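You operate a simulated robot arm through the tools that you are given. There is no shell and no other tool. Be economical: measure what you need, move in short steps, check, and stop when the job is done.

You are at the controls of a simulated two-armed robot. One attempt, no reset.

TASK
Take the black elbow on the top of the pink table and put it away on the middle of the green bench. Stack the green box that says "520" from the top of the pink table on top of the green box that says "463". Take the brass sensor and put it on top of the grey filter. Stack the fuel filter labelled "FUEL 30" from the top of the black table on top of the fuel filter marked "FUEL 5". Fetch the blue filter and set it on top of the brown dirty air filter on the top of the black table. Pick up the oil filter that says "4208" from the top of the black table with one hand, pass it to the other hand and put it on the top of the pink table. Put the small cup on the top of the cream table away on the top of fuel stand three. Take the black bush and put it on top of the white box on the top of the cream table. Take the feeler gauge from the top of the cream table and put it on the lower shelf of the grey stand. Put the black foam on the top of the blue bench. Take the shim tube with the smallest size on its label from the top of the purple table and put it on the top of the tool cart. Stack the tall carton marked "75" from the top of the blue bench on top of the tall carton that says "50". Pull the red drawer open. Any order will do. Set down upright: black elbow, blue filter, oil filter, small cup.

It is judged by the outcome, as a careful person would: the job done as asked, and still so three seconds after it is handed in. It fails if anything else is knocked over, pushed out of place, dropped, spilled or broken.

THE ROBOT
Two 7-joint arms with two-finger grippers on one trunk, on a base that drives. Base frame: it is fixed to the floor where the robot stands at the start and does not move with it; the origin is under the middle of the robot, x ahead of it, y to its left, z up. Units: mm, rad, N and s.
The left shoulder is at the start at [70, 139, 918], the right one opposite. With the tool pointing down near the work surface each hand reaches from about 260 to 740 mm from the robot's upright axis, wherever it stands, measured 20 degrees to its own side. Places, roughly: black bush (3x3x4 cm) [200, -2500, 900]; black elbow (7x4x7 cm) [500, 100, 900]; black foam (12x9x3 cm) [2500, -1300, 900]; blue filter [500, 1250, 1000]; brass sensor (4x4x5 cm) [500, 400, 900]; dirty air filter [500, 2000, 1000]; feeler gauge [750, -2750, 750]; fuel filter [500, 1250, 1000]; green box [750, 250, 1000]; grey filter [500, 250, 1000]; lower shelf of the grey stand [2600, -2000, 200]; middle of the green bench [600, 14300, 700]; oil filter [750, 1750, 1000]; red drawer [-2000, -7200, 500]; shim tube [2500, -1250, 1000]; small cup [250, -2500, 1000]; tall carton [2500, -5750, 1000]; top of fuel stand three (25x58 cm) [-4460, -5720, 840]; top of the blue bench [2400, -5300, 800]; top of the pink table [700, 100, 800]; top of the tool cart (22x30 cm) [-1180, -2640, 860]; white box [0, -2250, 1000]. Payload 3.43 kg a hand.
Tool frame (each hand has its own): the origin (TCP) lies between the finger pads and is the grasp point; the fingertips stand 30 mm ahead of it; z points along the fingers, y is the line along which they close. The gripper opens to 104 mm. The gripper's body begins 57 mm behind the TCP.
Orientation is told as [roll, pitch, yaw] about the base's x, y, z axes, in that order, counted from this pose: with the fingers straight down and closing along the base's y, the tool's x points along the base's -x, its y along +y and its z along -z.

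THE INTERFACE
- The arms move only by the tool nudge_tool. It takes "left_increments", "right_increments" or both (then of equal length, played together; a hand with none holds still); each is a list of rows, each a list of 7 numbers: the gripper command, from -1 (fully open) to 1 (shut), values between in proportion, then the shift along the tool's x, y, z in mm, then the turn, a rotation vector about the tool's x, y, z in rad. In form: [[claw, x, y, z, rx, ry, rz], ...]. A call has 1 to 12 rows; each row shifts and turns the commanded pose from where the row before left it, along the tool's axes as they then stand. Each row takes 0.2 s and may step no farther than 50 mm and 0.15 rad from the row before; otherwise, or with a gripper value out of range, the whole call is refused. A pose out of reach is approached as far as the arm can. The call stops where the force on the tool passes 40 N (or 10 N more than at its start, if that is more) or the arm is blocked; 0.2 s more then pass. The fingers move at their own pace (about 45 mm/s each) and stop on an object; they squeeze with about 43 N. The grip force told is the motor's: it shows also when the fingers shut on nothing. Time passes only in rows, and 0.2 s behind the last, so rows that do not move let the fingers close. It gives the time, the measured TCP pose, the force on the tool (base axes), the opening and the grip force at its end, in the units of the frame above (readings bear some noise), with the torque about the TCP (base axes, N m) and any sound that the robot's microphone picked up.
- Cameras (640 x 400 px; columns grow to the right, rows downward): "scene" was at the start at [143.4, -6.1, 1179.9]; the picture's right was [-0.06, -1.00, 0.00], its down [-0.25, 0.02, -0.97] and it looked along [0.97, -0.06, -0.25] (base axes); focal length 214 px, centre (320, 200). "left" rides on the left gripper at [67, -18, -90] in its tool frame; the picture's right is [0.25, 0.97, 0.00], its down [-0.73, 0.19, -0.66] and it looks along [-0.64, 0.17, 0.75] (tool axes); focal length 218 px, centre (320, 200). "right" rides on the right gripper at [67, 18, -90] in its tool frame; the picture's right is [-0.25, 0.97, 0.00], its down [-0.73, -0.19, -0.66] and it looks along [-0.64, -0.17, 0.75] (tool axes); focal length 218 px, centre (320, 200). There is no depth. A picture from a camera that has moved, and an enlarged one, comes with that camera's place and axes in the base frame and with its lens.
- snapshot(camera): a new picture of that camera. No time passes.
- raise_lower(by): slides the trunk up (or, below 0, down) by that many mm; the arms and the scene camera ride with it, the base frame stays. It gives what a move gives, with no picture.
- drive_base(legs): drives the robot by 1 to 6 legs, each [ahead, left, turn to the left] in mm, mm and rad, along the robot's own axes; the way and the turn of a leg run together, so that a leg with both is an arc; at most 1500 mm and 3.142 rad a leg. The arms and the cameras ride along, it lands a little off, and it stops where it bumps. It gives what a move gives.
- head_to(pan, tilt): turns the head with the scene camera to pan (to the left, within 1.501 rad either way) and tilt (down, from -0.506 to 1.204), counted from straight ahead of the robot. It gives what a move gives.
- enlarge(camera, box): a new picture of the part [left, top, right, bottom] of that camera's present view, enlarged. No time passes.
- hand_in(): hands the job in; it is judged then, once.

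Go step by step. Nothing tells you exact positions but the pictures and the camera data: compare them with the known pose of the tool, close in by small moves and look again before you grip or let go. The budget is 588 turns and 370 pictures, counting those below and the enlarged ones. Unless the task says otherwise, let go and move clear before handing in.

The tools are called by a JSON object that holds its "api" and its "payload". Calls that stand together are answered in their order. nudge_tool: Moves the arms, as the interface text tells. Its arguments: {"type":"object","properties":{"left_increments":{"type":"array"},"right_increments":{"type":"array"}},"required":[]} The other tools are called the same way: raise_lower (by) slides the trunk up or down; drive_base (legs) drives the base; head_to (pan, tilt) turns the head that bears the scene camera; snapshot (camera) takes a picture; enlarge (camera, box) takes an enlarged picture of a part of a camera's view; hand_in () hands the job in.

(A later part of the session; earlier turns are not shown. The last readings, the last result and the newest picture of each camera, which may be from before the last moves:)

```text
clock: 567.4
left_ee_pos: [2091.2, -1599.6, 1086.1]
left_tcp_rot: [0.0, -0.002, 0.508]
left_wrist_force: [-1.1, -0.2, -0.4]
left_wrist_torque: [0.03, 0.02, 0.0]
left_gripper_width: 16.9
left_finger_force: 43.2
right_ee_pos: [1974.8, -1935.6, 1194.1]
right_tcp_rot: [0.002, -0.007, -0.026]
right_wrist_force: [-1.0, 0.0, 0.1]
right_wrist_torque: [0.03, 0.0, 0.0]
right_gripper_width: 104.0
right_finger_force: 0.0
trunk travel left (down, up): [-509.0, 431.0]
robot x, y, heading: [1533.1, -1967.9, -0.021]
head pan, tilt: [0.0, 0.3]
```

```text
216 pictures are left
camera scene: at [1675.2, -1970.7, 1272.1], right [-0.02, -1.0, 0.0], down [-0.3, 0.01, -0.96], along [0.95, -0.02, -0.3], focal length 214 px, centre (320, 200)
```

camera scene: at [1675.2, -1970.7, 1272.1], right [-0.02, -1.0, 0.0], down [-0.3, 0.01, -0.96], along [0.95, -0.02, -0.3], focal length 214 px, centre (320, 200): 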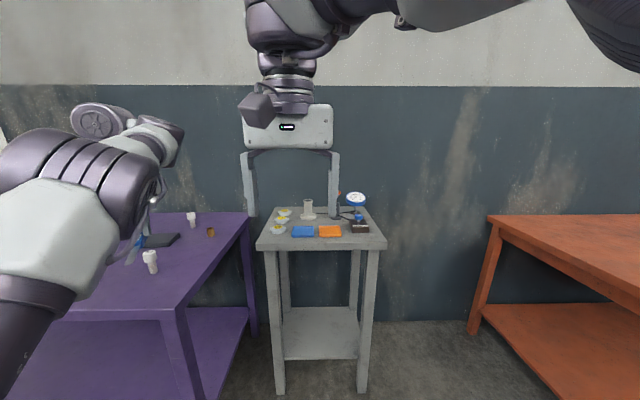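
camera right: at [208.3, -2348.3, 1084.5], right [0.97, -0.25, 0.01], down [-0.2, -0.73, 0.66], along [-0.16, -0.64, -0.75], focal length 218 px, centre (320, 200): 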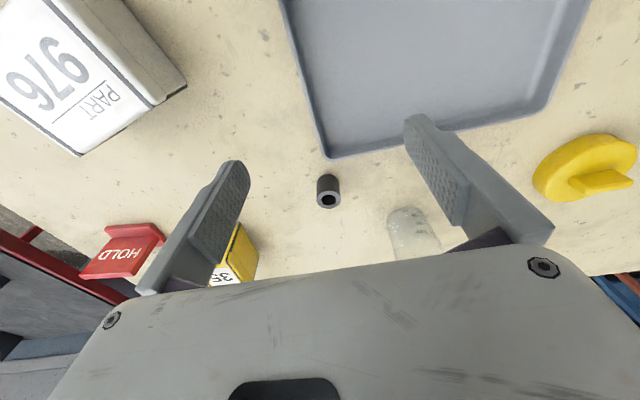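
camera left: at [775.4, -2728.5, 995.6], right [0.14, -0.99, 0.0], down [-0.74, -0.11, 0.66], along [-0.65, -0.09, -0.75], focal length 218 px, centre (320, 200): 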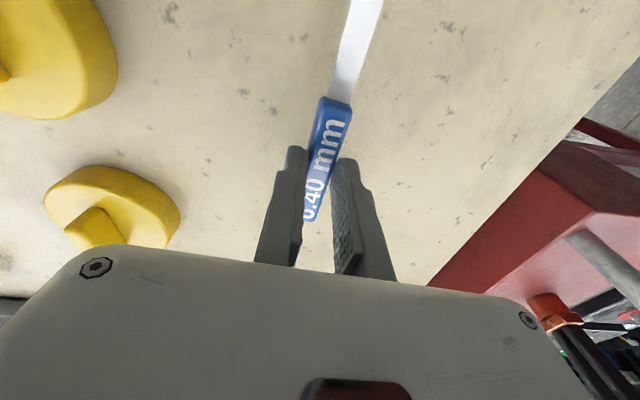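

The stand has open sides; its lower shelf is at z ≈ 213, x 2450–2770, y −2190…−1790. To reach that low I need the left hand lying sideways like the right one did before, so I'll back off and try that fold.

{"api": "drive_base", "payload": {"legs": [[-450, 0, 0.02]]}}

{"api": "nudge_tool", "payload": {"left_increments": [[1, 31, -4.7, -24, 0, 0, 0.03], [1, 31, -4.7, -24, 0, 0, 0.03], [1, 31, -4.7, -24, 0, 0, 0.03], [1, 31, -4.7, -24, 0, 0, 0.03], [1, 31, -4.7, -24, 0, 0, 0], [1, 0, 0, 0, 0, 0, 0]]}}

{"api": "nudge_tool", "payload": {"left_increments": [[1, 0, 29, -2, -0.14, 0, 0], [1, 0, 29, -2, -0.14, 0, 0], [1, 0, 29, -2, -0.14, 0, 0], [1, 0, 29, -2, -0.14, 0, 0], [1, 0, 29, -2, -0.14, 0, 0], [1, 0, 29, -2, -0.14, 0, 0], [1, 0, 29, -2, -0.14, 0, 0], [1, 0, 29, -2, -0.14, 0, 0], [1, 0, 29, -2, -0.14, 0, 0], [1, 0, 29, -2, -0.14, 0, 0], [1, 0, 29, -2, -0.14, 0, 0], [1, 0, 0, 0, 0, 0, 0]]}}

```text
clock: 570.1
left_ee_pos: [1634.9, -1584.5, 1085.7]
left_tcp_rot: [0.001, 0.0, 0.525]
left_wrist_force: [0.8, -0.9, -1.1]
left_wrist_torque: [0.01, -0.02, -0.01]
left_gripper_width: 17.0
left_finger_force: 42.6
right_ee_pos: [1525.0, -1923.5, 1191.9]
right_tcp_rot: [0.004, -0.005, -0.008]
right_wrist_force: [0.4, 0.6, -0.5]
right_wrist_torque: [-0.01, 0.0, 0.02]
right_gripper_width: 103.7
right_finger_force: 0.1
trunk travel left (down, up): [-509.0, 431.0]
robot x, y, heading: [1080.5, -1958.7, -0.005]
head pan, tilt: [0.0, 0.3]
```

```text
clock: 571.5
left_ee_pos: [1508.7, -1672.2, 1205.3]
left_tcp_rot: [0.001, -0.001, 0.403]
left_wrist_force: [0.5, -0.3, 0.1]
left_wrist_torque: [-0.04, 0.01, 0.02]
left_gripper_width: 16.8
left_finger_force: 42.8
left hand out of reach, approached as far as the arm can: row 1
right_ee_pos: [1527.1, -1923.3, 1191.3]
right_tcp_rot: [0.003, -0.004, -0.009]
right_wrist_force: [-0.5, -0.1, -0.3]
right_wrist_torque: [0.0, 0.02, 0.0]
right_gripper_width: 104.0
right_finger_force: 0.0
trunk travel left (down, up): [-509.0, 431.0]
robot x, y, heading: [1084.4, -1963.8, -0.004]
head pan, tilt: [0.0, 0.3]
```

```text
clock: 574.1
left_ee_pos: [1425.2, -1480.3, 1410.5]
left_tcp_rot: [1.518, 0.0, 0.417]
left_wrist_force: [1.5, 0.2, -0.3]
left_wrist_torque: [-0.01, 0.0, 0.02]
left_gripper_width: 16.8
left_finger_force: 43.3
left hand out of reach, approached as far as the arm can: row 5
right_ee_pos: [1523.7, -1923.5, 1192.7]
right_tcp_rot: [0.004, -0.006, -0.009]
right_wrist_force: [0.1, -0.6, 0.3]
right_wrist_torque: [-0.01, 0.0, 0.02]
right_gripper_width: 104.1
right_finger_force: 0.0
trunk travel left (down, up): [-509.0, 431.0]
robot x, y, heading: [1081.5, -1962.1, -0.001]
head pan, tilt: [0.0, 0.3]
```

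That worked for the left arm too. Now I'll see how far it can descend in this pose.

{"api": "nudge_tool", "payload": {"left_increments": [[1, 0, -45, 0, -0.005, 0, 0], [1, 0, -45, 0, 0, 0, 0], [1, 0, -45, 0, 0, 0, 0], [1, 0, -45, 0, 0, 0, 0], [1, 0, -45, 0, 0, 0, 0], [1, 0, -45, 0, 0, 0, 0], [1, 0, -45, 0, 0, 0, 0], [1, 0, -45, 0, 0, 0, 0], [1, 0, -45, 0, 0, 0, 0], [1, 0, -45, 0, 0, 0, 0], [1, 0, 0, 0, 0, 0, 0]]}}

```text
clock: 576.5
left_ee_pos: [1458.4, -1479.2, 984.5]
left_tcp_rot: [1.548, -0.003, 0.405]
left_wrist_force: [-0.2, -0.4, -0.8]
left_wrist_torque: [-0.04, 0.03, -0.01]
left_gripper_width: 16.8
left_finger_force: 43.1
left hand out of reach, approached as far as the arm can: row 5, 6, 7, 8, 10
right_ee_pos: [1524.7, -1921.9, 1193.1]
right_tcp_rot: [0.004, -0.005, -0.009]
right_wrist_force: [0.0, -0.7, -0.1]
right_wrist_torque: [0.02, 0.02, 0.03]
right_gripper_width: 103.9
right_finger_force: 0.1
trunk travel left (down, up): [-509.0, 431.0]
robot x, y, heading: [1081.2, -1958.9, -0.007]
head pan, tilt: [0.0, 0.3]
```

{"api": "nudge_tool", "payload": {"left_increments": [[1, -10, -45, 0, 0, 0, 0], [1, -10, -45, 0, 0, 0, 0], [1, -10, -45, 0, 0, 0, 0], [1, -5, -45, 0, 0, 0, 0], [1, 0, -45, 0, 0, 0, 0], [1, 0, -30, 0, 0, 0, 0], [1, 0, 0, 0, 0, 0, 0]]}}

{"api": "head_to", "payload": {"pan": 0.5, "tilt": 0.6}}

{"api": "snapshot", "payload": {"camera": "scene"}}

```text
clock: 578.1
left_ee_pos: [1531.5, -1459.2, 745.4]
left_tcp_rot: [1.549, -0.001, 0.406]
left_wrist_force: [-0.7, -0.7, 0.0]
left_wrist_torque: [-0.02, -0.03, -0.03]
left_gripper_width: 16.6
left_finger_force: 42.9
left hand out of reach, approached as far as the arm can: row 1, 2, 3, 4
right_ee_pos: [1525.2, -1923.6, 1193.6]
right_tcp_rot: [0.005, -0.005, -0.007]
right_wrist_force: [1.0, 0.3, 0.0]
right_wrist_torque: [0.01, 0.03, 0.03]
right_gripper_width: 104.0
right_finger_force: 0.1
trunk travel left (down, up): [-509.0, 431.0]
robot x, y, heading: [1080.6, -1959.1, -0.005]
head pan, tilt: [0.0, 0.3]
```

```text
clock: 579.1
left_ee_pos: [1530.7, -1457.0, 745.8]
left_tcp_rot: [1.548, -0.002, 0.404]
left_wrist_force: [1.3, 0.3, -0.8]
left_wrist_torque: [-0.03, -0.02, -0.02]
left_gripper_width: 16.8
left_finger_force: 43.3
right_ee_pos: [1525.3, -1922.9, 1193.1]
right_tcp_rot: [0.004, -0.005, -0.008]
right_wrist_force: [1.2, 0.7, 0.7]
right_wrist_torque: [-0.02, -0.03, 0.01]
right_gripper_width: 104.1
right_finger_force: 0.1
trunk travel left (down, up): [-509.0, 431.0]
robot x, y, heading: [1079.2, -1964.4, -0.005]
head pan, tilt: [0.499, 0.6]
```

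```text
215 pictures are left
camera scene: at [1210.1, -1920.6, 1244.7], right [0.47, -0.88, 0.0], down [-0.5, -0.27, -0.83], along [0.73, 0.39, -0.56], focal length 214 px, centre (320, 200)
```

scene: 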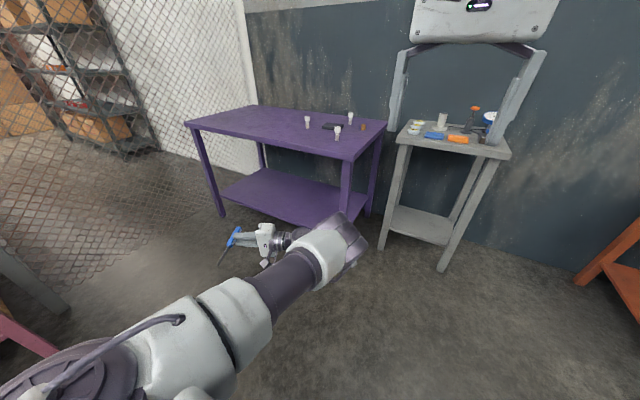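

The sideways pose reaches 270 mm below the shoulder, enough for the shelf with the trunk fully down. I'll lower, turn by −0.39, and come in from the stand's right side with only the fingers over the shelf.

{"api": "raise_lower", "payload": {"by": -400}}

{"api": "drive_base", "payload": {"legs": [[0, 0, -0.385], [623, -412, 0], [250, 103, 0]]}}

{"api": "head_to", "payload": {"pan": 0.4, "tilt": 0.3}}

{"api": "snapshot", "payload": {"camera": "scene"}}

```text
clock: 582.9
left_ee_pos: [1531.7, -1459.1, 346.9]
left_tcp_rot: [1.548, 0.0, 0.403]
left_wrist_force: [-0.1, -0.3, -1.0]
left_wrist_torque: [-0.01, 0.01, 0.0]
left_gripper_width: 17.0
left_finger_force: 43.1
right_ee_pos: [1525.1, -1923.0, 792.4]
right_tcp_rot: [0.003, -0.006, -0.008]
right_wrist_force: [-0.8, 0.0, -0.3]
right_wrist_torque: [-0.02, 0.0, -0.01]
right_gripper_width: 104.2
right_finger_force: 0.1
trunk travel left (down, up): [-109.0, 831.0]
robot x, y, heading: [1085.6, -1961.9, -0.001]
head pan, tilt: [0.499, 0.6]
```

```text
clock: 589.7
left_ee_pos: [2385.5, -2304.9, 345.8]
left_tcp_rot: [1.547, -0.001, 0.006]
left_wrist_force: [-0.3, 1.1, -0.6]
left_wrist_torque: [-0.01, 0.0, 0.0]
left_gripper_width: 17.0
left_finger_force: 43.4
right_ee_pos: [2196.8, -2729.2, 793.2]
right_tcp_rot: [0.002, -0.004, -0.409]
right_wrist_force: [-0.2, 0.5, -1.2]
right_wrist_torque: [-0.01, 0.0, -0.01]
right_gripper_width: 103.9
right_finger_force: 0.0
trunk travel left (down, up): [-109.0, 831.0]
robot x, y, heading: [1775.2, -2591.8, -0.402]
head pan, tilt: [0.499, 0.6]
```

```text
clock: 590.5
left_ee_pos: [2384.5, -2305.0, 345.8]
left_tcp_rot: [1.549, -0.001, 0.006]
left_wrist_force: [0.5, 0.4, -0.4]
left_wrist_torque: [-0.02, -0.06, -0.04]
left_gripper_width: 16.8
left_finger_force: 43.1
right_ee_pos: [2196.6, -2729.4, 793.7]
right_tcp_rot: [0.003, -0.006, -0.408]
right_wrist_force: [0.5, 0.0, 0.9]
right_wrist_torque: [-0.02, 0.01, -0.04]
right_gripper_width: 104.1
right_finger_force: 0.1
trunk travel left (down, up): [-109.0, 831.0]
robot x, y, heading: [1776.6, -2593.5, -0.403]
head pan, tilt: [0.4, 0.3]
```

```text
214 pictures are left
camera scene: at [1913.9, -2614.1, 872.0], right [0.0, -1.0, 0.0], down [-0.3, 0.0, -0.95], along [0.95, 0.0, -0.3], focal length 214 px, centre (320, 200)
```

scene: 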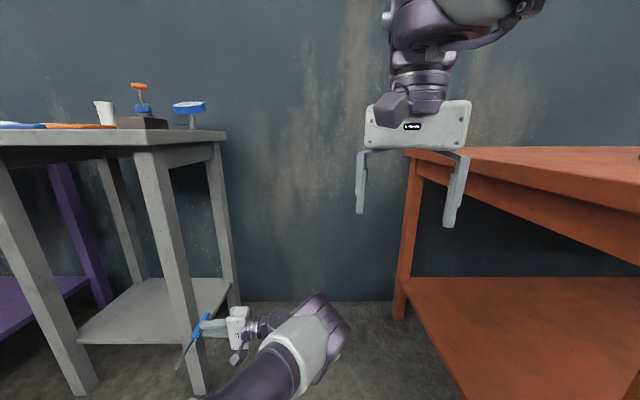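

{"api": "drive_base", "payload": {"legs": [[181, 99, 0], [-41, 97, 0]]}}

{"api": "snapshot", "payload": {"camera": "scene"}}

{"api": "snapshot", "payload": {"camera": "left"}}

```text
clock: 592.8
left_ee_pos: [2589.1, -2180.1, 345.8]
left_tcp_rot: [1.549, 0.001, 0.007]
left_wrist_force: [-0.1, 1.3, -0.1]
left_wrist_torque: [-0.02, 0.02, 0.0]
left_gripper_width: 16.8
left_finger_force: 43.0
right_ee_pos: [2399.3, -2605.5, 792.9]
right_tcp_rot: [0.004, -0.005, -0.409]
right_wrist_force: [0.2, 0.1, 0.1]
right_wrist_torque: [0.02, -0.02, 0.01]
right_gripper_width: 104.0
right_finger_force: 0.0
trunk travel left (down, up): [-109.0, 831.0]
robot x, y, heading: [1977.6, -2465.4, -0.405]
head pan, tilt: [0.4, 0.3]
```

```text
213 pictures are left
camera scene: at [2117.2, -2488.2, 872.1], right [0.0, -1.0, 0.0], down [-0.3, 0.0, -0.96], along [0.96, 0.0, -0.3], focal length 214 px, centre (320, 200)
```

scene: 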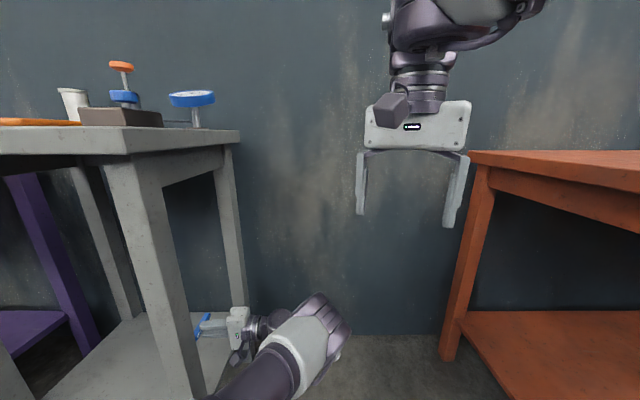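

```text
212 pictures are left
camera left: at [2522.0, -2269.6, 330.4], right [-0.25, 0.02, 0.97], down [0.73, -0.65, 0.21], along [0.63, 0.76, 0.15], focal length 218 px, centre (320, 200)
```

left: 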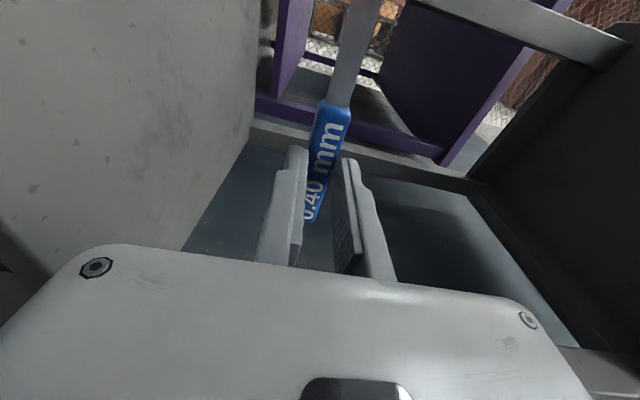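

{"api": "drive_base", "payload": {"legs": [[-14.5, 34, 0]]}}

{"api": "raise_lower", "payload": {"by": -85}}

{"api": "snapshot", "payload": {"camera": "left"}}

{"api": "snapshot", "payload": {"camera": "right"}}

```text
clock: 593.7
left_ee_pos: [2587.1, -2143.5, 346.5]
left_tcp_rot: [1.547, 0.0, 0.005]
left_wrist_force: [0.5, -0.8, 0.8]
left_wrist_torque: [0.0, 0.01, 0.01]
left_gripper_width: 16.7
left_finger_force: 42.9
right_ee_pos: [2400.2, -2567.6, 793.3]
right_tcp_rot: [0.004, -0.005, -0.41]
right_wrist_force: [1.0, 0.2, 0.0]
right_wrist_torque: [0.02, -0.03, 0.0]
right_gripper_width: 103.8
right_finger_force: 0.1
trunk travel left (down, up): [-109.0, 831.0]
robot x, y, heading: [1977.2, -2432.4, -0.402]
head pan, tilt: [0.4, 0.3]
```

```text
clock: 594.7
left_ee_pos: [2587.2, -2142.5, 275.0]
left_tcp_rot: [1.56, -0.007, 0.01]
left_wrist_force: [-6.7, -4.0, 14.8]
left_wrist_torque: [-1.17, 0.75, -0.29]
left_gripper_width: 16.8
left_finger_force: 43.1
right_ee_pos: [2398.7, -2569.0, 714.3]
right_tcp_rot: [0.003, -0.006, -0.409]
right_wrist_force: [-0.4, -0.5, -0.2]
right_wrist_torque: [0.02, 0.0, 0.01]
right_gripper_width: 104.2
right_finger_force: 0.0
trunk travel left (down, up): [-31.0, 909.0]
robot x, y, heading: [1975.3, -2427.4, -0.406]
head pan, tilt: [0.4, 0.3]
stopped: the force on the tool passed its limit at 46 N (the readings are from after the stop); the commanded pose is now the measured one
```

```text
211 pictures are left
camera left: at [2522.1, -2233.3, 258.4], right [-0.26, 0.01, 0.97], down [0.73, -0.65, 0.2], along [0.63, 0.76, 0.16], focal length 218 px, centre (320, 200)
```

left: 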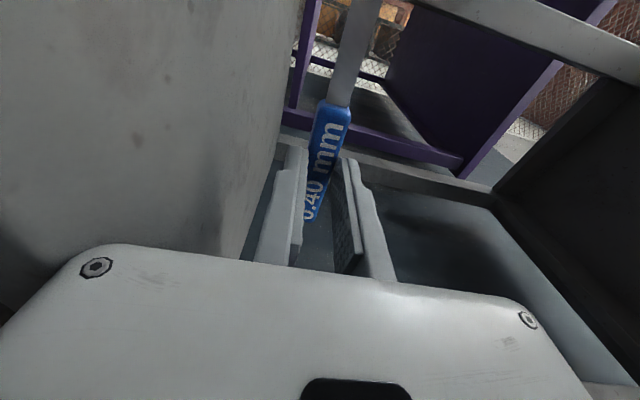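

```text
210 pictures are left
camera right: at [2343.7, -2525.1, 803.8], right [0.62, 0.79, 0.01], down [0.59, -0.47, 0.66], along [0.52, -0.4, -0.75], focal length 218 px, centre (320, 200)
```

right: 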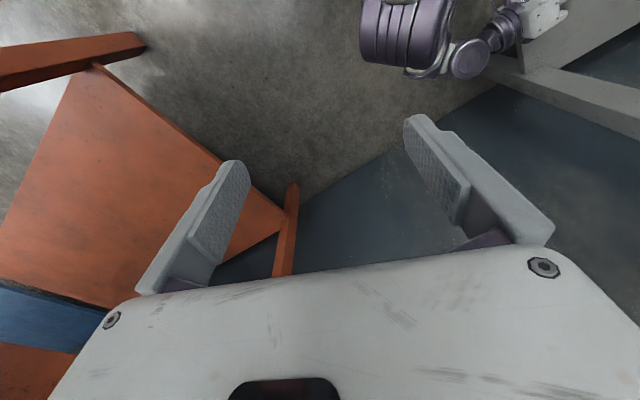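

{"api": "raise_lower", "payload": {"by": 8}}

{"api": "drive_base", "payload": {"legs": [[11, -26, 0]]}}

{"api": "raise_lower", "payload": {"by": -30}}

{"api": "snapshot", "payload": {"camera": "left"}}

```text
clock: 595.3
left_ee_pos: [2589.1, -2142.5, 280.9]
left_tcp_rot: [1.554, -0.004, 0.009]
left_wrist_force: [0.1, -0.2, 0.0]
left_wrist_torque: [-0.02, -0.01, -0.01]
left_gripper_width: 16.9
left_finger_force: 43.1
right_ee_pos: [2400.8, -2566.6, 722.1]
right_tcp_rot: [0.005, -0.004, -0.409]
right_wrist_force: [1.0, -0.4, -0.4]
right_wrist_torque: [0.03, 0.02, 0.0]
right_gripper_width: 103.9
right_finger_force: 0.1
trunk travel left (down, up): [-39.0, 901.0]
robot x, y, heading: [1977.2, -2429.6, -0.401]
head pan, tilt: [0.4, 0.3]
```

```text
clock: 596.1
left_ee_pos: [2587.1, -2171.2, 280.3]
left_tcp_rot: [1.555, -0.006, 0.007]
left_wrist_force: [-0.1, -0.1, -0.3]
left_wrist_torque: [-0.03, 0.04, 0.01]
left_gripper_width: 16.8
left_finger_force: 43.1
right_ee_pos: [2400.7, -2595.5, 722.9]
right_tcp_rot: [0.005, -0.003, -0.41]
right_wrist_force: [-0.4, 0.9, -0.6]
right_wrist_torque: [0.02, -0.03, 0.04]
right_gripper_width: 104.2
right_finger_force: 0.1
trunk travel left (down, up): [-39.0, 901.0]
robot x, y, heading: [1978.4, -2455.9, -0.408]
head pan, tilt: [0.4, 0.3]
```

```text
clock: 596.9
left_ee_pos: [2587.6, -2171.0, 251.0]
left_tcp_rot: [1.556, -0.005, 0.008]
left_wrist_force: [0.2, -0.3, -0.2]
left_wrist_torque: [-0.04, -0.02, 0.0]
left_gripper_width: 17.0
left_finger_force: 42.7
right_ee_pos: [2399.8, -2595.8, 693.3]
right_tcp_rot: [0.005, -0.004, -0.41]
right_wrist_force: [0.1, -0.2, 0.0]
right_wrist_torque: [0.0, 0.01, -0.03]
right_gripper_width: 104.0
right_finger_force: 0.0
trunk travel left (down, up): [-9.0, 931.0]
robot x, y, heading: [1977.5, -2456.8, -0.404]
head pan, tilt: [0.4, 0.3]
```

```text
209 pictures are left
camera left: at [2522.2, -2260.9, 234.2], right [-0.26, 0.01, 0.97], down [0.73, -0.65, 0.2], along [0.63, 0.76, 0.16], focal length 218 px, centre (320, 200)
```

left: 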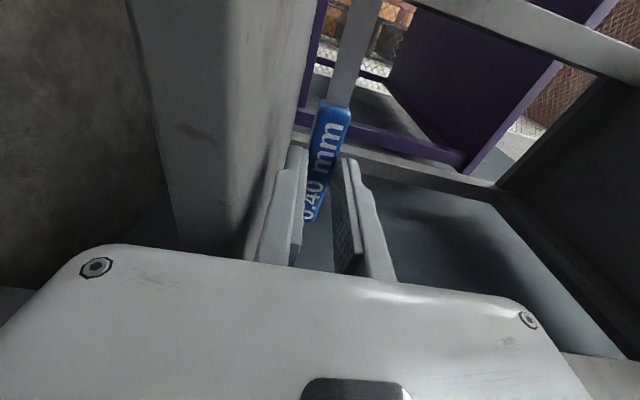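

{"api": "raise_lower", "payload": {"by": -6}}

{"api": "nudge_tool", "payload": {"left_increments": [[1, 0, -2, 0, 0, 0, 0], [1, 0, -2, 0, 0, 0, 0], [1, 0, -2, 0, 0, 0, 0]]}}

{"api": "snapshot", "payload": {"camera": "left"}}

```text
clock: 597.4
left_ee_pos: [2588.1, -2169.5, 245.1]
left_tcp_rot: [1.558, -0.005, 0.01]
left_wrist_force: [0.8, 0.3, -1.2]
left_wrist_torque: [0.0, -0.01, -0.02]
left_gripper_width: 16.5
left_finger_force: 43.2
right_ee_pos: [2399.9, -2595.4, 686.0]
right_tcp_rot: [0.004, -0.004, -0.411]
right_wrist_force: [0.7, -0.7, 0.4]
right_wrist_torque: [-0.02, -0.02, -0.05]
right_gripper_width: 104.0
right_finger_force: 0.0
trunk travel left (down, up): [-3.0, 937.0]
robot x, y, heading: [1980.3, -2456.2, -0.407]
head pan, tilt: [0.4, 0.3]
```

```text
clock: 598.2
left_ee_pos: [2588.1, -2170.2, 241.4]
left_tcp_rot: [1.56, -0.01, 0.008]
left_wrist_force: [-2.8, -1.9, 15.3]
left_wrist_torque: [-0.18, 0.19, -0.06]
left_gripper_width: 16.7
left_finger_force: 42.9
right_ee_pos: [2399.2, -2596.5, 686.1]
right_tcp_rot: [0.006, -0.004, -0.409]
right_wrist_force: [-0.1, 0.0, -0.6]
right_wrist_torque: [0.0, 0.03, 0.0]
right_gripper_width: 104.1
right_finger_force: 0.0
trunk travel left (down, up): [-3.0, 937.0]
robot x, y, heading: [1979.0, -2460.1, -0.408]
head pan, tilt: [0.4, 0.3]
```

```text
208 pictures are left
camera left: at [2523.0, -2260.7, 224.8], right [-0.26, 0.01, 0.96], down [0.73, -0.65, 0.21], along [0.63, 0.76, 0.16], focal length 218 px, centre (320, 200)
```

left: 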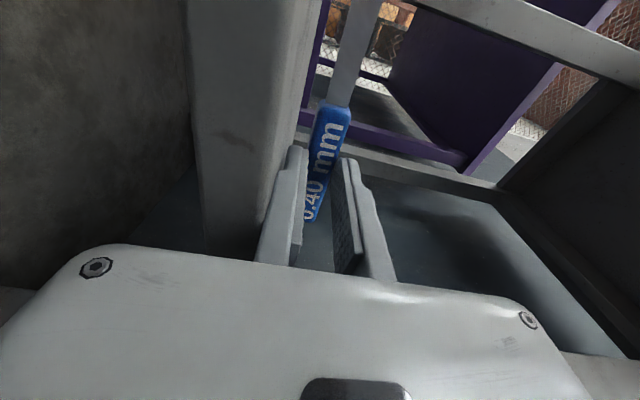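

The lower finger rests on the shelf, but opening here would leave the gauge lying on that finger. I'll rise, go a little deeper, and twist the hand so the blade tip points down to the shelf before letting go.

{"api": "raise_lower", "payload": {"by": 85}}

{"api": "drive_base", "payload": {"legs": [[-31, 73, 0]]}}

{"api": "nudge_tool", "payload": {"left_increments": [[1, 0, 0, 0, 0, 0, -0.14], [1, 0, 0, 0, 0, 0, -0.14], [1, 0, 0, 0, 0, 0, -0.14], [1, 0, 0, 0, 0, 0, -0.14], [1, 0, 0, 0, 0, 0, -0.14], [1, 0, 0, 0, 0, 0, 0]]}}

{"api": "snapshot", "payload": {"camera": "left"}}

{"api": "snapshot", "payload": {"camera": "scene"}}

```text
clock: 599.4
left_ee_pos: [2588.1, -2169.9, 322.7]
left_tcp_rot: [1.556, -0.004, 0.011]
left_wrist_force: [-0.3, 0.1, 0.1]
left_wrist_torque: [0.0, -0.02, 0.01]
left_gripper_width: 16.8
left_finger_force: 43.3
right_ee_pos: [2400.7, -2596.4, 771.2]
right_tcp_rot: [0.003, -0.002, -0.41]
right_wrist_force: [-0.9, -0.3, 0.8]
right_wrist_torque: [0.01, 0.01, 0.0]
right_gripper_width: 104.1
right_finger_force: 0.1
trunk travel left (down, up): [-88.0, 852.0]
robot x, y, heading: [1979.1, -2457.6, -0.408]
head pan, tilt: [0.4, 0.3]
```

```text
clock: 600.5
left_ee_pos: [2588.4, -2093.9, 323.3]
left_tcp_rot: [1.557, -0.006, 0.011]
left_wrist_force: [-0.2, -0.4, -0.9]
left_wrist_torque: [0.01, -0.02, 0.0]
left_gripper_width: 16.9
left_finger_force: 43.1
right_ee_pos: [2400.3, -2516.7, 771.0]
right_tcp_rot: [0.003, -0.002, -0.409]
right_wrist_force: [0.1, 0.6, 0.0]
right_wrist_torque: [-0.02, -0.02, 0.01]
right_gripper_width: 103.9
right_finger_force: 0.0
trunk travel left (down, up): [-88.0, 852.0]
robot x, y, heading: [1977.0, -2379.2, -0.406]
head pan, tilt: [0.4, 0.3]
```

```text
clock: 601.9
left_ee_pos: [2640.0, -2105.0, 314.4]
left_tcp_rot: [1.552, -0.693, 0.036]
left_wrist_force: [0.5, -0.1, 0.0]
left_wrist_torque: [0.03, 0.02, 0.03]
left_gripper_width: 17.0
left_finger_force: 42.9
left hand out of reach, approached as far as the arm can: row 1, 2, 3, 4, 5
right_ee_pos: [2400.3, -2517.9, 770.6]
right_tcp_rot: [0.002, -0.004, -0.408]
right_wrist_force: [-0.2, 0.4, -0.3]
right_wrist_torque: [0.0, 0.04, 0.02]
right_gripper_width: 104.0
right_finger_force: 0.0
trunk travel left (down, up): [-88.0, 852.0]
robot x, y, heading: [1978.3, -2381.1, -0.408]
head pan, tilt: [0.4, 0.3]
```

```text
207 pictures are left
camera left: at [2601.7, -2196.1, 259.4], right [-0.81, -0.01, 0.58], down [0.46, -0.64, 0.62], along [0.37, 0.77, 0.52], focal length 218 px, centre (320, 200)
```

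left: 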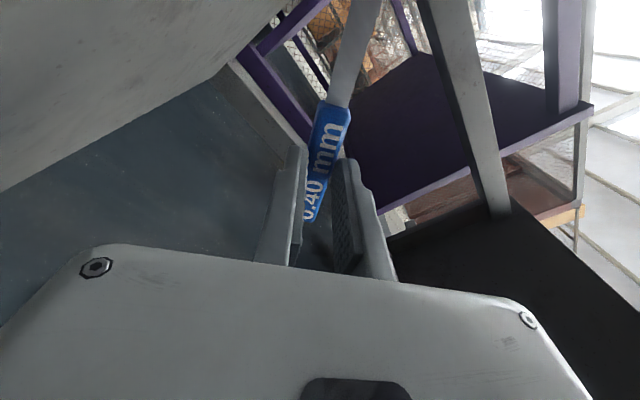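

```text
206 pictures are left
camera scene: at [2117.4, -2400.6, 851.1], right [-0.01, -1.0, 0.0], down [-0.3, 0.0, -0.96], along [0.96, -0.01, -0.3], focal length 214 px, centre (320, 200)
```

scene: 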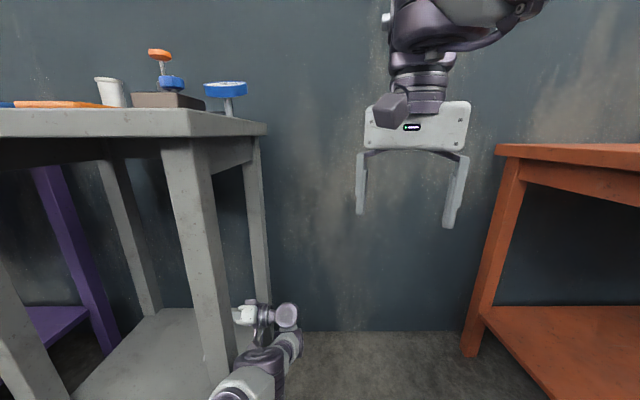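

{"api": "raise_lower", "payload": {"by": -16}}

{"api": "nudge_tool", "payload": {"left_increments": [[0.6, 0, 0, 0, 0, 0, 0], [0.4, 0, 0, 0, 0, 0, 0], [0.2, 0, 0, 0, 0, 0, 0], [0, 0, 0, 0, 0, 0, 0], [0, 0, 0, 0, 0, 0, 0]]}}

{"api": "snapshot", "payload": {"camera": "left"}}

```text
clock: 602.5
left_ee_pos: [2639.2, -2104.9, 302.3]
left_tcp_rot: [1.556, -0.695, 0.035]
left_wrist_force: [-2.7, -0.8, 18.9]
left_wrist_torque: [-1.97, 0.94, -0.27]
left_gripper_width: 16.7
left_finger_force: 43.0
right_ee_pos: [2399.6, -2517.8, 755.9]
right_tcp_rot: [0.005, -0.008, -0.411]
right_wrist_force: [-0.5, 0.6, 0.4]
right_wrist_torque: [0.04, 0.03, 0.03]
right_gripper_width: 104.1
right_finger_force: 0.1
trunk travel left (down, up): [-72.0, 868.0]
robot x, y, heading: [1977.0, -2380.3, -0.405]
head pan, tilt: [0.4, 0.3]
```

```text
clock: 603.7
left_ee_pos: [2640.7, -2103.8, 301.7]
left_tcp_rot: [1.555, -0.696, 0.036]
left_wrist_force: [4.7, 0.9, 27.9]
left_wrist_torque: [-2.8, 0.66, 0.5]
left_gripper_width: 52.0
left_finger_force: 0.0
right_ee_pos: [2398.8, -2518.8, 755.4]
right_tcp_rot: [0.005, -0.007, -0.411]
right_wrist_force: [0.6, 0.4, 1.1]
right_wrist_torque: [0.02, 0.01, -0.01]
right_gripper_width: 103.9
right_finger_force: 0.2
trunk travel left (down, up): [-72.0, 868.0]
robot x, y, heading: [1979.0, -2382.1, -0.407]
head pan, tilt: [0.4, 0.3]
```

```text
205 pictures are left
camera left: at [2602.0, -2195.8, 246.9], right [-0.81, -0.01, 0.58], down [0.45, -0.64, 0.62], along [0.36, 0.77, 0.53], focal length 218 px, centre (320, 200)
```

left: 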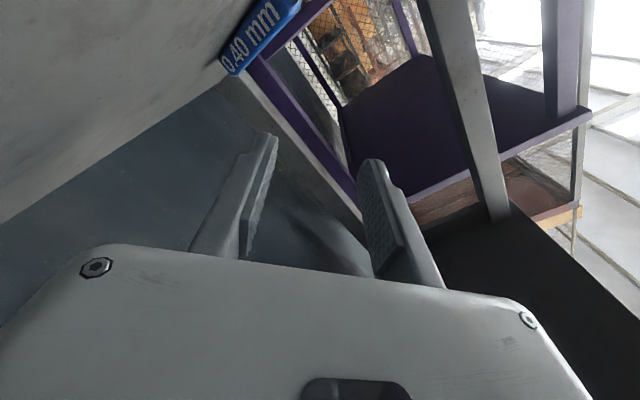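

The gauge slid down onto the shelf. I'll rise off the shelf, back out, and check.

{"api": "raise_lower", "payload": {"by": 60}}

{"api": "snapshot", "payload": {"camera": "left"}}

{"api": "drive_base", "payload": {"legs": [[78, -184, 0]]}}

{"api": "head_to", "payload": {"pan": 0.7, "tilt": 0.45}}

{"api": "snapshot", "payload": {"camera": "scene"}}

```text
clock: 604.7
left_ee_pos: [2639.7, -2105.0, 358.7]
left_tcp_rot: [1.554, -0.691, 0.036]
left_wrist_force: [-0.7, 0.0, 0.4]
left_wrist_torque: [-0.01, 0.05, 0.0]
left_gripper_width: 51.9
left_finger_force: 0.1
right_ee_pos: [2401.4, -2516.7, 814.3]
right_tcp_rot: [0.004, -0.003, -0.409]
right_wrist_force: [0.4, 0.3, 0.1]
right_wrist_torque: [0.02, 0.01, 0.05]
right_gripper_width: 104.0
right_finger_force: 0.1
trunk travel left (down, up): [-132.0, 808.0]
robot x, y, heading: [1978.6, -2380.9, -0.402]
head pan, tilt: [0.4, 0.3]
```

```text
204 pictures are left
camera left: at [2601.7, -2195.7, 303.6], right [-0.81, -0.01, 0.58], down [0.46, -0.64, 0.62], along [0.36, 0.77, 0.52], focal length 218 px, centre (320, 200)
```

left: 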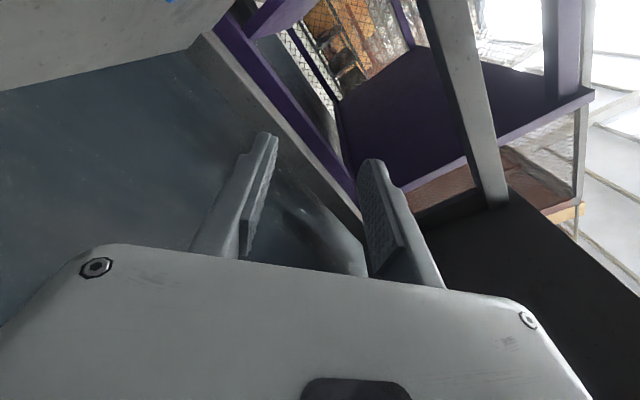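

```text
clock: 606.3
left_ee_pos: [2640.6, -2307.8, 360.1]
left_tcp_rot: [1.554, -0.693, 0.035]
left_wrist_force: [-0.8, -0.6, -0.5]
left_wrist_torque: [0.02, -0.01, 0.01]
left_gripper_width: 52.4
left_finger_force: 0.0
right_ee_pos: [2400.7, -2719.0, 816.1]
right_tcp_rot: [0.003, -0.004, -0.412]
right_wrist_force: [-1.3, 0.2, 0.4]
right_wrist_torque: [0.03, -0.01, 0.01]
right_gripper_width: 104.3
right_finger_force: 0.2
trunk travel left (down, up): [-132.0, 808.0]
robot x, y, heading: [1977.9, -2580.2, -0.404]
head pan, tilt: [0.4, 0.3]
```

```text
clock: 607.1
left_ee_pos: [2641.2, -2307.2, 358.0]
left_tcp_rot: [1.552, -0.691, 0.036]
left_wrist_force: [0.0, -0.2, 0.3]
left_wrist_torque: [-0.02, -0.01, 0.0]
left_gripper_width: 52.0
left_finger_force: 0.0
right_ee_pos: [2401.4, -2719.4, 815.1]
right_tcp_rot: [0.004, -0.002, -0.412]
right_wrist_force: [-0.5, 0.5, 0.1]
right_wrist_torque: [0.0, -0.02, -0.04]
right_gripper_width: 103.9
right_finger_force: 0.1
trunk travel left (down, up): [-132.0, 808.0]
robot x, y, heading: [1978.0, -2582.6, -0.409]
head pan, tilt: [0.7, 0.45]
```

```text
203 pictures are left
camera scene: at [2112.8, -2575.2, 881.3], right [0.29, -0.96, 0.0], down [-0.42, -0.13, -0.9], along [0.86, 0.26, -0.44], focal length 214 px, centre (320, 200)
```

scene: 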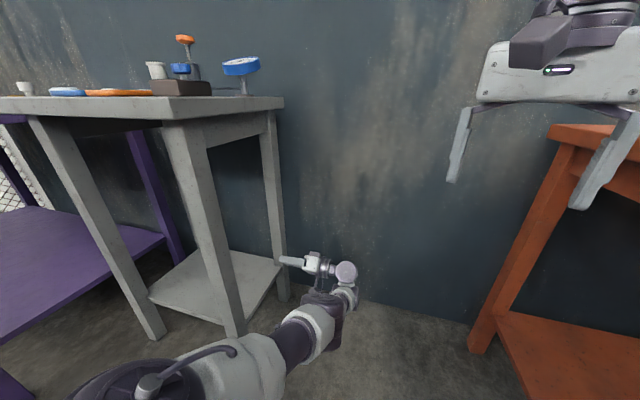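

{"api": "enlarge", "payload": {"camera": "scene", "box": [140, 220, 300, 330]}}

```text
3.64 times, centred on (220, 275) of scene
camera zoom: at [2112.8, -2575.2, 881.3], right [0.29, -0.96, 0.0], down [-0.42, -0.13, -0.9], along [0.86, 0.26, -0.44], focal length 780 px, centre (684, -73)
```

zoom: 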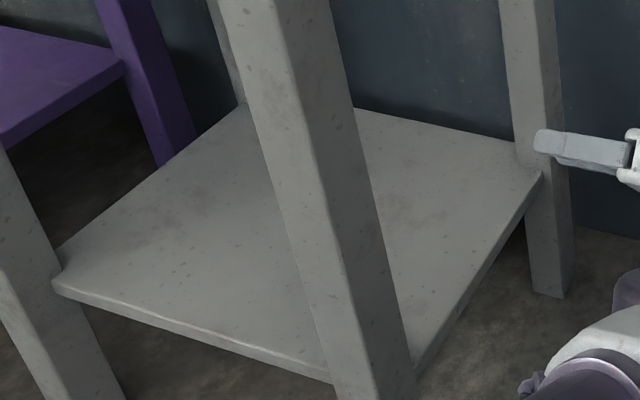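

I don't see the gauge from here, since the leg hides part of the shelf. I'll back out and look from the front.

{"api": "drive_base", "payload": {"legs": [[-460, -197, 0], [-177, 413, 0]]}}

{"api": "head_to", "payload": {"pan": 0.4, "tilt": 0.3}}

{"api": "snapshot", "payload": {"camera": "scene"}}

```text
clock: 612.4
left_ee_pos: [2156.0, -1863.9, 359.7]
left_tcp_rot: [1.554, -0.693, 0.029]
left_wrist_force: [0.5, 0.4, 0.5]
left_wrist_torque: [0.01, -0.01, 0.01]
left_gripper_width: 51.8
left_finger_force: 0.1
right_ee_pos: [1914.3, -2274.3, 815.4]
right_tcp_rot: [0.003, -0.004, -0.419]
right_wrist_force: [-0.1, 0.2, -0.9]
right_wrist_torque: [-0.01, 0.06, -0.02]
right_gripper_width: 103.7
right_finger_force: 0.0
trunk travel left (down, up): [-132.0, 808.0]
robot x, y, heading: [1489.1, -2134.0, -0.419]
head pan, tilt: [0.7, 0.45]
```

```text
clock: 613.1
left_ee_pos: [2156.8, -1863.8, 358.8]
left_tcp_rot: [1.554, -0.692, 0.029]
left_wrist_force: [0.3, -0.8, 0.4]
left_wrist_torque: [0.0, 0.0, 0.02]
left_gripper_width: 51.9
left_finger_force: 0.0
right_ee_pos: [1914.5, -2273.7, 815.1]
right_tcp_rot: [0.004, -0.002, -0.419]
right_wrist_force: [-0.5, -0.1, -0.3]
right_wrist_torque: [0.04, 0.0, -0.01]
right_gripper_width: 104.1
right_finger_force: 0.1
trunk travel left (down, up): [-132.0, 808.0]
robot x, y, heading: [1492.6, -2135.3, -0.416]
head pan, tilt: [0.4, 0.3]
```

```text
201 pictures are left
camera scene: at [1631.7, -2155.5, 895.1], right [-0.01, -1.0, 0.0], down [-0.3, 0.0, -0.96], along [0.95, -0.01, -0.3], focal length 214 px, centre (320, 200)
```

scene: 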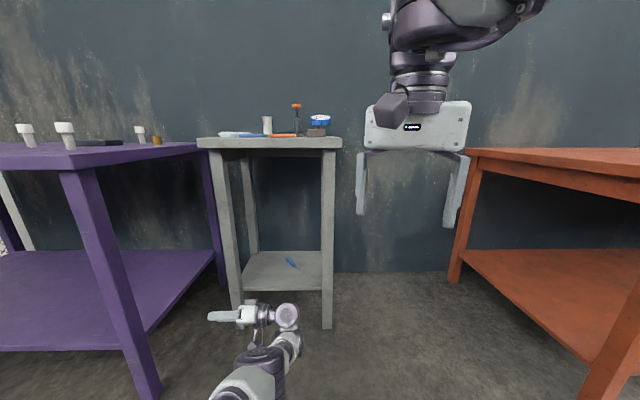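

The gauge is lying on the lower shelf. Now I'll restore the left hand to pointing down for the purple table jobs.

{"api": "drive_base", "payload": {"legs": [[-450, 0, 0.417]]}}

{"api": "raise_lower", "payload": {"by": 350}}

{"api": "nudge_tool", "payload": {"left_increments": [[-1, 0, 0, 0, 0, 0, 0.14], [-1, 0, 0, 0, 0, 0, 0.14], [-1, 0, 0, 0, 0, 0, 0.14], [-1, 0, 0, 0, 0, 0, 0.14], [-1, 0, 0, 0, 0, 0, 0.13], [-1, 0, 45, 0, 0, 0, 0], [-1, 0, 45, 0, 0, 0, 0], [-1, 0, 45, 0, 0, 0, 0], [-1, 0, 45, 0, 0, 0, 0], [-1, 0, 45, 0, 0, 0, 0], [-1, 0, 45, 0, 0, 0, 0], [-1, 0, 45, 0, 0, 0, 0]]}}

{"api": "nudge_tool", "payload": {"left_increments": [[-1, 5, 45, 0, 0, 0, 0], [-1, 5, 45, 0, 0, 0, 0], [-1, 5, 40, 0, 0, 0, 0], [-1, 0, 0, 0, 0, 0, 0]]}}

```text
clock: 615.7
left_ee_pos: [1602.3, -1533.1, 357.3]
left_tcp_rot: [1.551, -0.693, 0.426]
left_wrist_force: [-0.6, -0.4, 0.1]
left_wrist_torque: [-0.02, 0.01, -0.01]
left_gripper_width: 52.2
left_finger_force: 0.2
right_ee_pos: [1538.7, -2005.9, 817.1]
right_tcp_rot: [0.005, -0.005, -0.02]
right_wrist_force: [1.2, 0.1, 0.1]
right_wrist_torque: [0.01, -0.01, -0.02]
right_gripper_width: 103.9
right_finger_force: 0.1
trunk travel left (down, up): [-132.0, 808.0]
robot x, y, heading: [1094.0, -2037.4, -0.014]
head pan, tilt: [0.4, 0.3]
stopped in leg 1: the robot was blocked; the commanded pose is now the measured one
```

```text
clock: 619.1
left_ee_pos: [1603.9, -1531.6, 710.2]
left_tcp_rot: [1.552, -0.692, 0.425]
left_wrist_force: [0.2, 0.2, -0.5]
left_wrist_torque: [-0.02, -0.01, -0.01]
left_gripper_width: 51.8
left_finger_force: 0.1
right_ee_pos: [1538.1, -2005.5, 1167.3]
right_tcp_rot: [0.005, -0.007, -0.017]
right_wrist_force: [0.3, 0.1, -1.2]
right_wrist_torque: [0.0, 0.0, -0.02]
right_gripper_width: 104.1
right_finger_force: 0.0
trunk travel left (down, up): [-482.0, 458.0]
robot x, y, heading: [1093.6, -2035.3, -0.014]
head pan, tilt: [0.4, 0.3]
```

```text
clock: 621.7
left_ee_pos: [1599.9, -1529.9, 1025.8]
left_tcp_rot: [1.555, -0.004, 0.412]
left_wrist_force: [-1.3, -0.9, 0.5]
left_wrist_torque: [0.01, 0.03, -0.02]
left_gripper_width: 103.9
left_finger_force: 0.1
left hand out of reach, approached as far as the arm can: row 6
right_ee_pos: [1537.1, -2006.3, 1167.6]
right_tcp_rot: [0.005, -0.007, -0.02]
right_wrist_force: [-0.5, 0.7, -0.2]
right_wrist_torque: [-0.02, -0.01, 0.02]
right_gripper_width: 104.1
right_finger_force: 0.1
trunk travel left (down, up): [-482.0, 458.0]
robot x, y, heading: [1099.9, -2041.7, -0.014]
head pan, tilt: [0.4, 0.3]
```

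```text
clock: 622.7
left_ee_pos: [1587.3, -1531.1, 1153.1]
left_tcp_rot: [1.556, -0.003, 0.414]
left_wrist_force: [0.4, -0.5, 0.2]
left_wrist_torque: [0.01, 0.0, -0.03]
left_gripper_width: 104.1
left_finger_force: 0.0
right_ee_pos: [1538.7, -2004.1, 1166.8]
right_tcp_rot: [0.005, -0.008, -0.02]
right_wrist_force: [5.8, -2.2, 5.9]
right_wrist_torque: [0.27, -0.18, -0.34]
right_gripper_width: 101.7
right_finger_force: 0.0
trunk travel left (down, up): [-482.0, 458.0]
robot x, y, heading: [1094.1, -2040.8, -0.017]
head pan, tilt: [0.4, 0.3]
```

{"api": "drive_base", "payload": {"legs": [[200, 0, 0]]}}

{"api": "head_to", "payload": {"pan": 0.1, "tilt": 0.2}}

{"api": "snapshot", "payload": {"camera": "scene"}}

```text
clock: 624.3
left_ee_pos: [1787.5, -1536.6, 1152.4]
left_tcp_rot: [1.556, -0.003, 0.41]
left_wrist_force: [1.3, 0.3, 0.1]
left_wrist_torque: [0.02, 0.0, -0.01]
left_gripper_width: 104.1
left_finger_force: 0.2
right_ee_pos: [1738.0, -2009.8, 1168.5]
right_tcp_rot: [0.004, -0.005, -0.026]
right_wrist_force: [10.1, -2.5, 4.3]
right_wrist_torque: [0.15, -0.31, -0.58]
right_gripper_width: 101.8
right_finger_force: 0.1
trunk travel left (down, up): [-482.0, 458.0]
robot x, y, heading: [1294.3, -2041.8, -0.016]
head pan, tilt: [0.4, 0.3]
```

```text
clock: 625.1
left_ee_pos: [1787.1, -1535.7, 1153.3]
left_tcp_rot: [1.557, -0.003, 0.408]
left_wrist_force: [1.0, 1.2, -0.4]
left_wrist_torque: [-0.02, 0.01, 0.0]
left_gripper_width: 103.9
left_finger_force: 0.0
right_ee_pos: [1737.2, -2010.7, 1167.3]
right_tcp_rot: [0.006, -0.01, -0.024]
right_wrist_force: [3.3, -1.7, 1.0]
right_wrist_torque: [0.02, -0.12, -0.17]
right_gripper_width: 103.1
right_finger_force: 0.1
trunk travel left (down, up): [-482.0, 458.0]
robot x, y, heading: [1299.8, -2044.3, -0.019]
head pan, tilt: [0.099, 0.201]
```

```text
200 pictures are left
camera scene: at [1437.4, -2035.6, 1254.5], right [0.08, -1.0, 0.0], down [-0.2, -0.02, -0.98], along [0.98, 0.08, -0.2], focal length 214 px, centre (320, 200)
```

scene: 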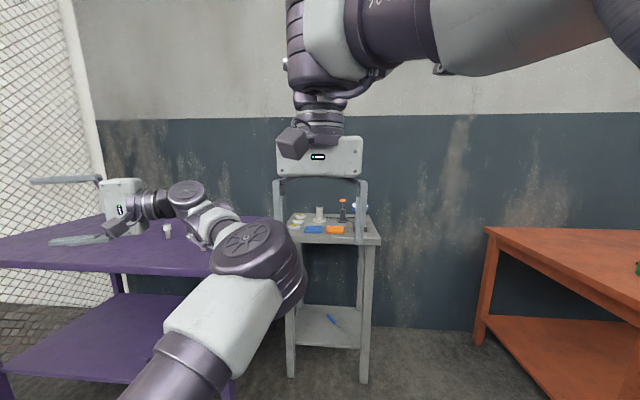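

{"api": "nudge_tool", "payload": {"right_increments": [[-1, 15, -25, 0, 0, 0, 0], [-1, 15, -25, 0, 0, 0, 0], [-1, 10, -25, 0, 0, 0, 0], [-1, 0, 0, 0, 0, 0, 0]]}}

{"api": "nudge_tool", "payload": {"left_increments": [[-1, 0, -29, -2, 0.14, 0, 0], [-1, 0, -29, -2, 0.14, 0, 0], [-1, 0, -29, -2, 0.14, 0, 0], [-1, 0, -29, -2, 0.14, 0, 0], [-1, 0, -29, -2, 0.14, 0, 0], [-1, 0, -29, -2, 0.14, 0, 0], [-1, 0, -29, -2, 0.14, 0, 0], [-1, 0, -29, -2, 0.14, 0, 0], [-1, 0, -29, -2, 0.14, 0, 0], [-1, 0, -29, -2, 0.14, 0, 0], [-1, 0, -29, -2, 0.14, 0, 0], [-1, 0, 0, 0, 0, 0, 0]]}}

```text
clock: 626.1
left_ee_pos: [1786.9, -1537.2, 1152.9]
left_tcp_rot: [1.555, -0.003, 0.408]
left_wrist_force: [0.7, -0.1, -0.1]
left_wrist_torque: [0.0, -0.01, -0.04]
left_gripper_width: 103.9
left_finger_force: 0.1
right_ee_pos: [1713.6, -2069.2, 1158.0]
right_tcp_rot: [0.007, -0.005, -0.023]
right_wrist_force: [-0.6, 0.2, -0.7]
right_wrist_torque: [-0.04, -0.02, -0.02]
right_gripper_width: 104.2
right_finger_force: 0.1
right hand out of reach, approached as far as the arm can: row 2, 3
trunk travel left (down, up): [-482.0, 458.0]
robot x, y, heading: [1295.4, -2044.7, -0.021]
head pan, tilt: [0.099, 0.201]
```

```text
clock: 628.7
left_ee_pos: [1774.3, -1566.9, 1001.9]
left_tcp_rot: [0.018, -0.004, 0.407]
left_wrist_force: [1.0, 0.0, -0.2]
left_wrist_torque: [0.03, 0.03, 0.06]
left_gripper_width: 103.9
left_finger_force: 0.0
left hand out of reach, approached as far as the arm can: row 8, 9, 10, 11
right_ee_pos: [1715.6, -2070.4, 1157.0]
right_tcp_rot: [0.009, -0.004, -0.025]
right_wrist_force: [0.8, -0.7, -0.7]
right_wrist_torque: [0.01, 0.01, 0.0]
right_gripper_width: 103.8
right_finger_force: 0.0
trunk travel left (down, up): [-482.0, 458.0]
robot x, y, heading: [1293.9, -2041.4, -0.02]
head pan, tilt: [0.099, 0.201]
```

{"api": "drive_base", "payload": {"legs": [[50, 780, 0.02]]}}

{"api": "raise_lower", "payload": {"by": 350}}

{"api": "head_to", "payload": {"pan": 0.0, "tilt": 0.5}}

{"api": "snapshot", "payload": {"camera": "scene"}}

```text
clock: 632.9
left_ee_pos: [1825.1, -780.3, 1002.6]
left_tcp_rot: [0.018, -0.002, 0.426]
left_wrist_force: [-0.4, 0.3, -0.6]
left_wrist_torque: [-0.02, -0.01, 0.01]
left_gripper_width: 104.1
left_finger_force: 0.0
right_ee_pos: [1772.4, -1284.9, 1157.5]
right_tcp_rot: [0.007, -0.005, -0.009]
right_wrist_force: [0.2, 0.5, 0.0]
right_wrist_torque: [-0.02, -0.02, 0.0]
right_gripper_width: 104.1
right_finger_force: 0.0
trunk travel left (down, up): [-482.0, 458.0]
robot x, y, heading: [1352.4, -1267.2, -0.004]
head pan, tilt: [0.099, 0.201]
```

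```text
clock: 636.3
left_ee_pos: [1824.1, -779.8, 1350.7]
left_tcp_rot: [0.017, -0.001, 0.424]
left_wrist_force: [-0.5, -0.2, 0.6]
left_wrist_torque: [-0.01, 0.0, 0.04]
left_gripper_width: 104.1
left_finger_force: 0.1
right_ee_pos: [1773.2, -1286.2, 1508.3]
right_tcp_rot: [0.009, -0.004, -0.008]
right_wrist_force: [0.3, -0.3, -0.2]
right_wrist_torque: [0.0, -0.02, -0.03]
right_gripper_width: 104.0
right_finger_force: 0.1
trunk travel left (down, up): [-832.0, 108.0]
robot x, y, heading: [1354.7, -1260.7, -0.001]
head pan, tilt: [0.099, 0.201]
```

```text
clock: 637.1
left_ee_pos: [1824.5, -779.6, 1352.6]
left_tcp_rot: [0.018, -0.003, 0.425]
left_wrist_force: [-0.4, 0.7, -0.3]
left_wrist_torque: [-0.02, 0.03, 0.01]
left_gripper_width: 104.1
left_finger_force: 0.1
right_ee_pos: [1773.4, -1283.8, 1508.3]
right_tcp_rot: [0.01, -0.006, -0.009]
right_wrist_force: [0.1, 0.1, 0.0]
right_wrist_torque: [0.0, 0.0, -0.01]
right_gripper_width: 104.0
right_finger_force: 0.0
trunk travel left (down, up): [-832.0, 108.0]
robot x, y, heading: [1354.0, -1265.0, -0.003]
head pan, tilt: [0.0, 0.499]
```

```text
199 pictures are left
camera scene: at [1493.8, -1265.0, 1576.8], right [0.0, -1.0, 0.0], down [-0.48, 0.0, -0.88], along [0.88, 0.0, -0.48], focal length 214 px, centre (320, 200)
```

scene: 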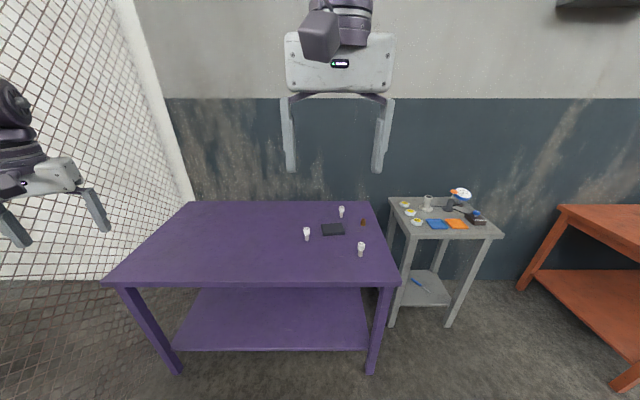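

{"api": "enlarge", "payload": {"camera": "scene", "box": [280, 195, 400, 265]}}

```text
5.33 times, centred on (340, 230) of scene
camera zoom: at [1493.8, -1265.0, 1576.8], right [0.0, -1.0, 0.0], down [-0.48, 0.0, -0.88], along [0.88, 0.0, -0.48], focal length 1144 px, centre (213, 40)
```

zoom: 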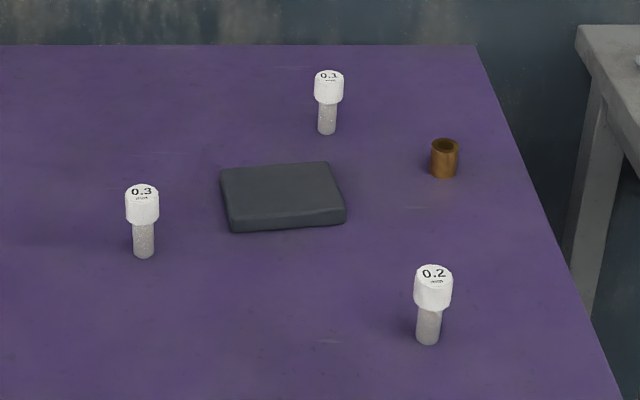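

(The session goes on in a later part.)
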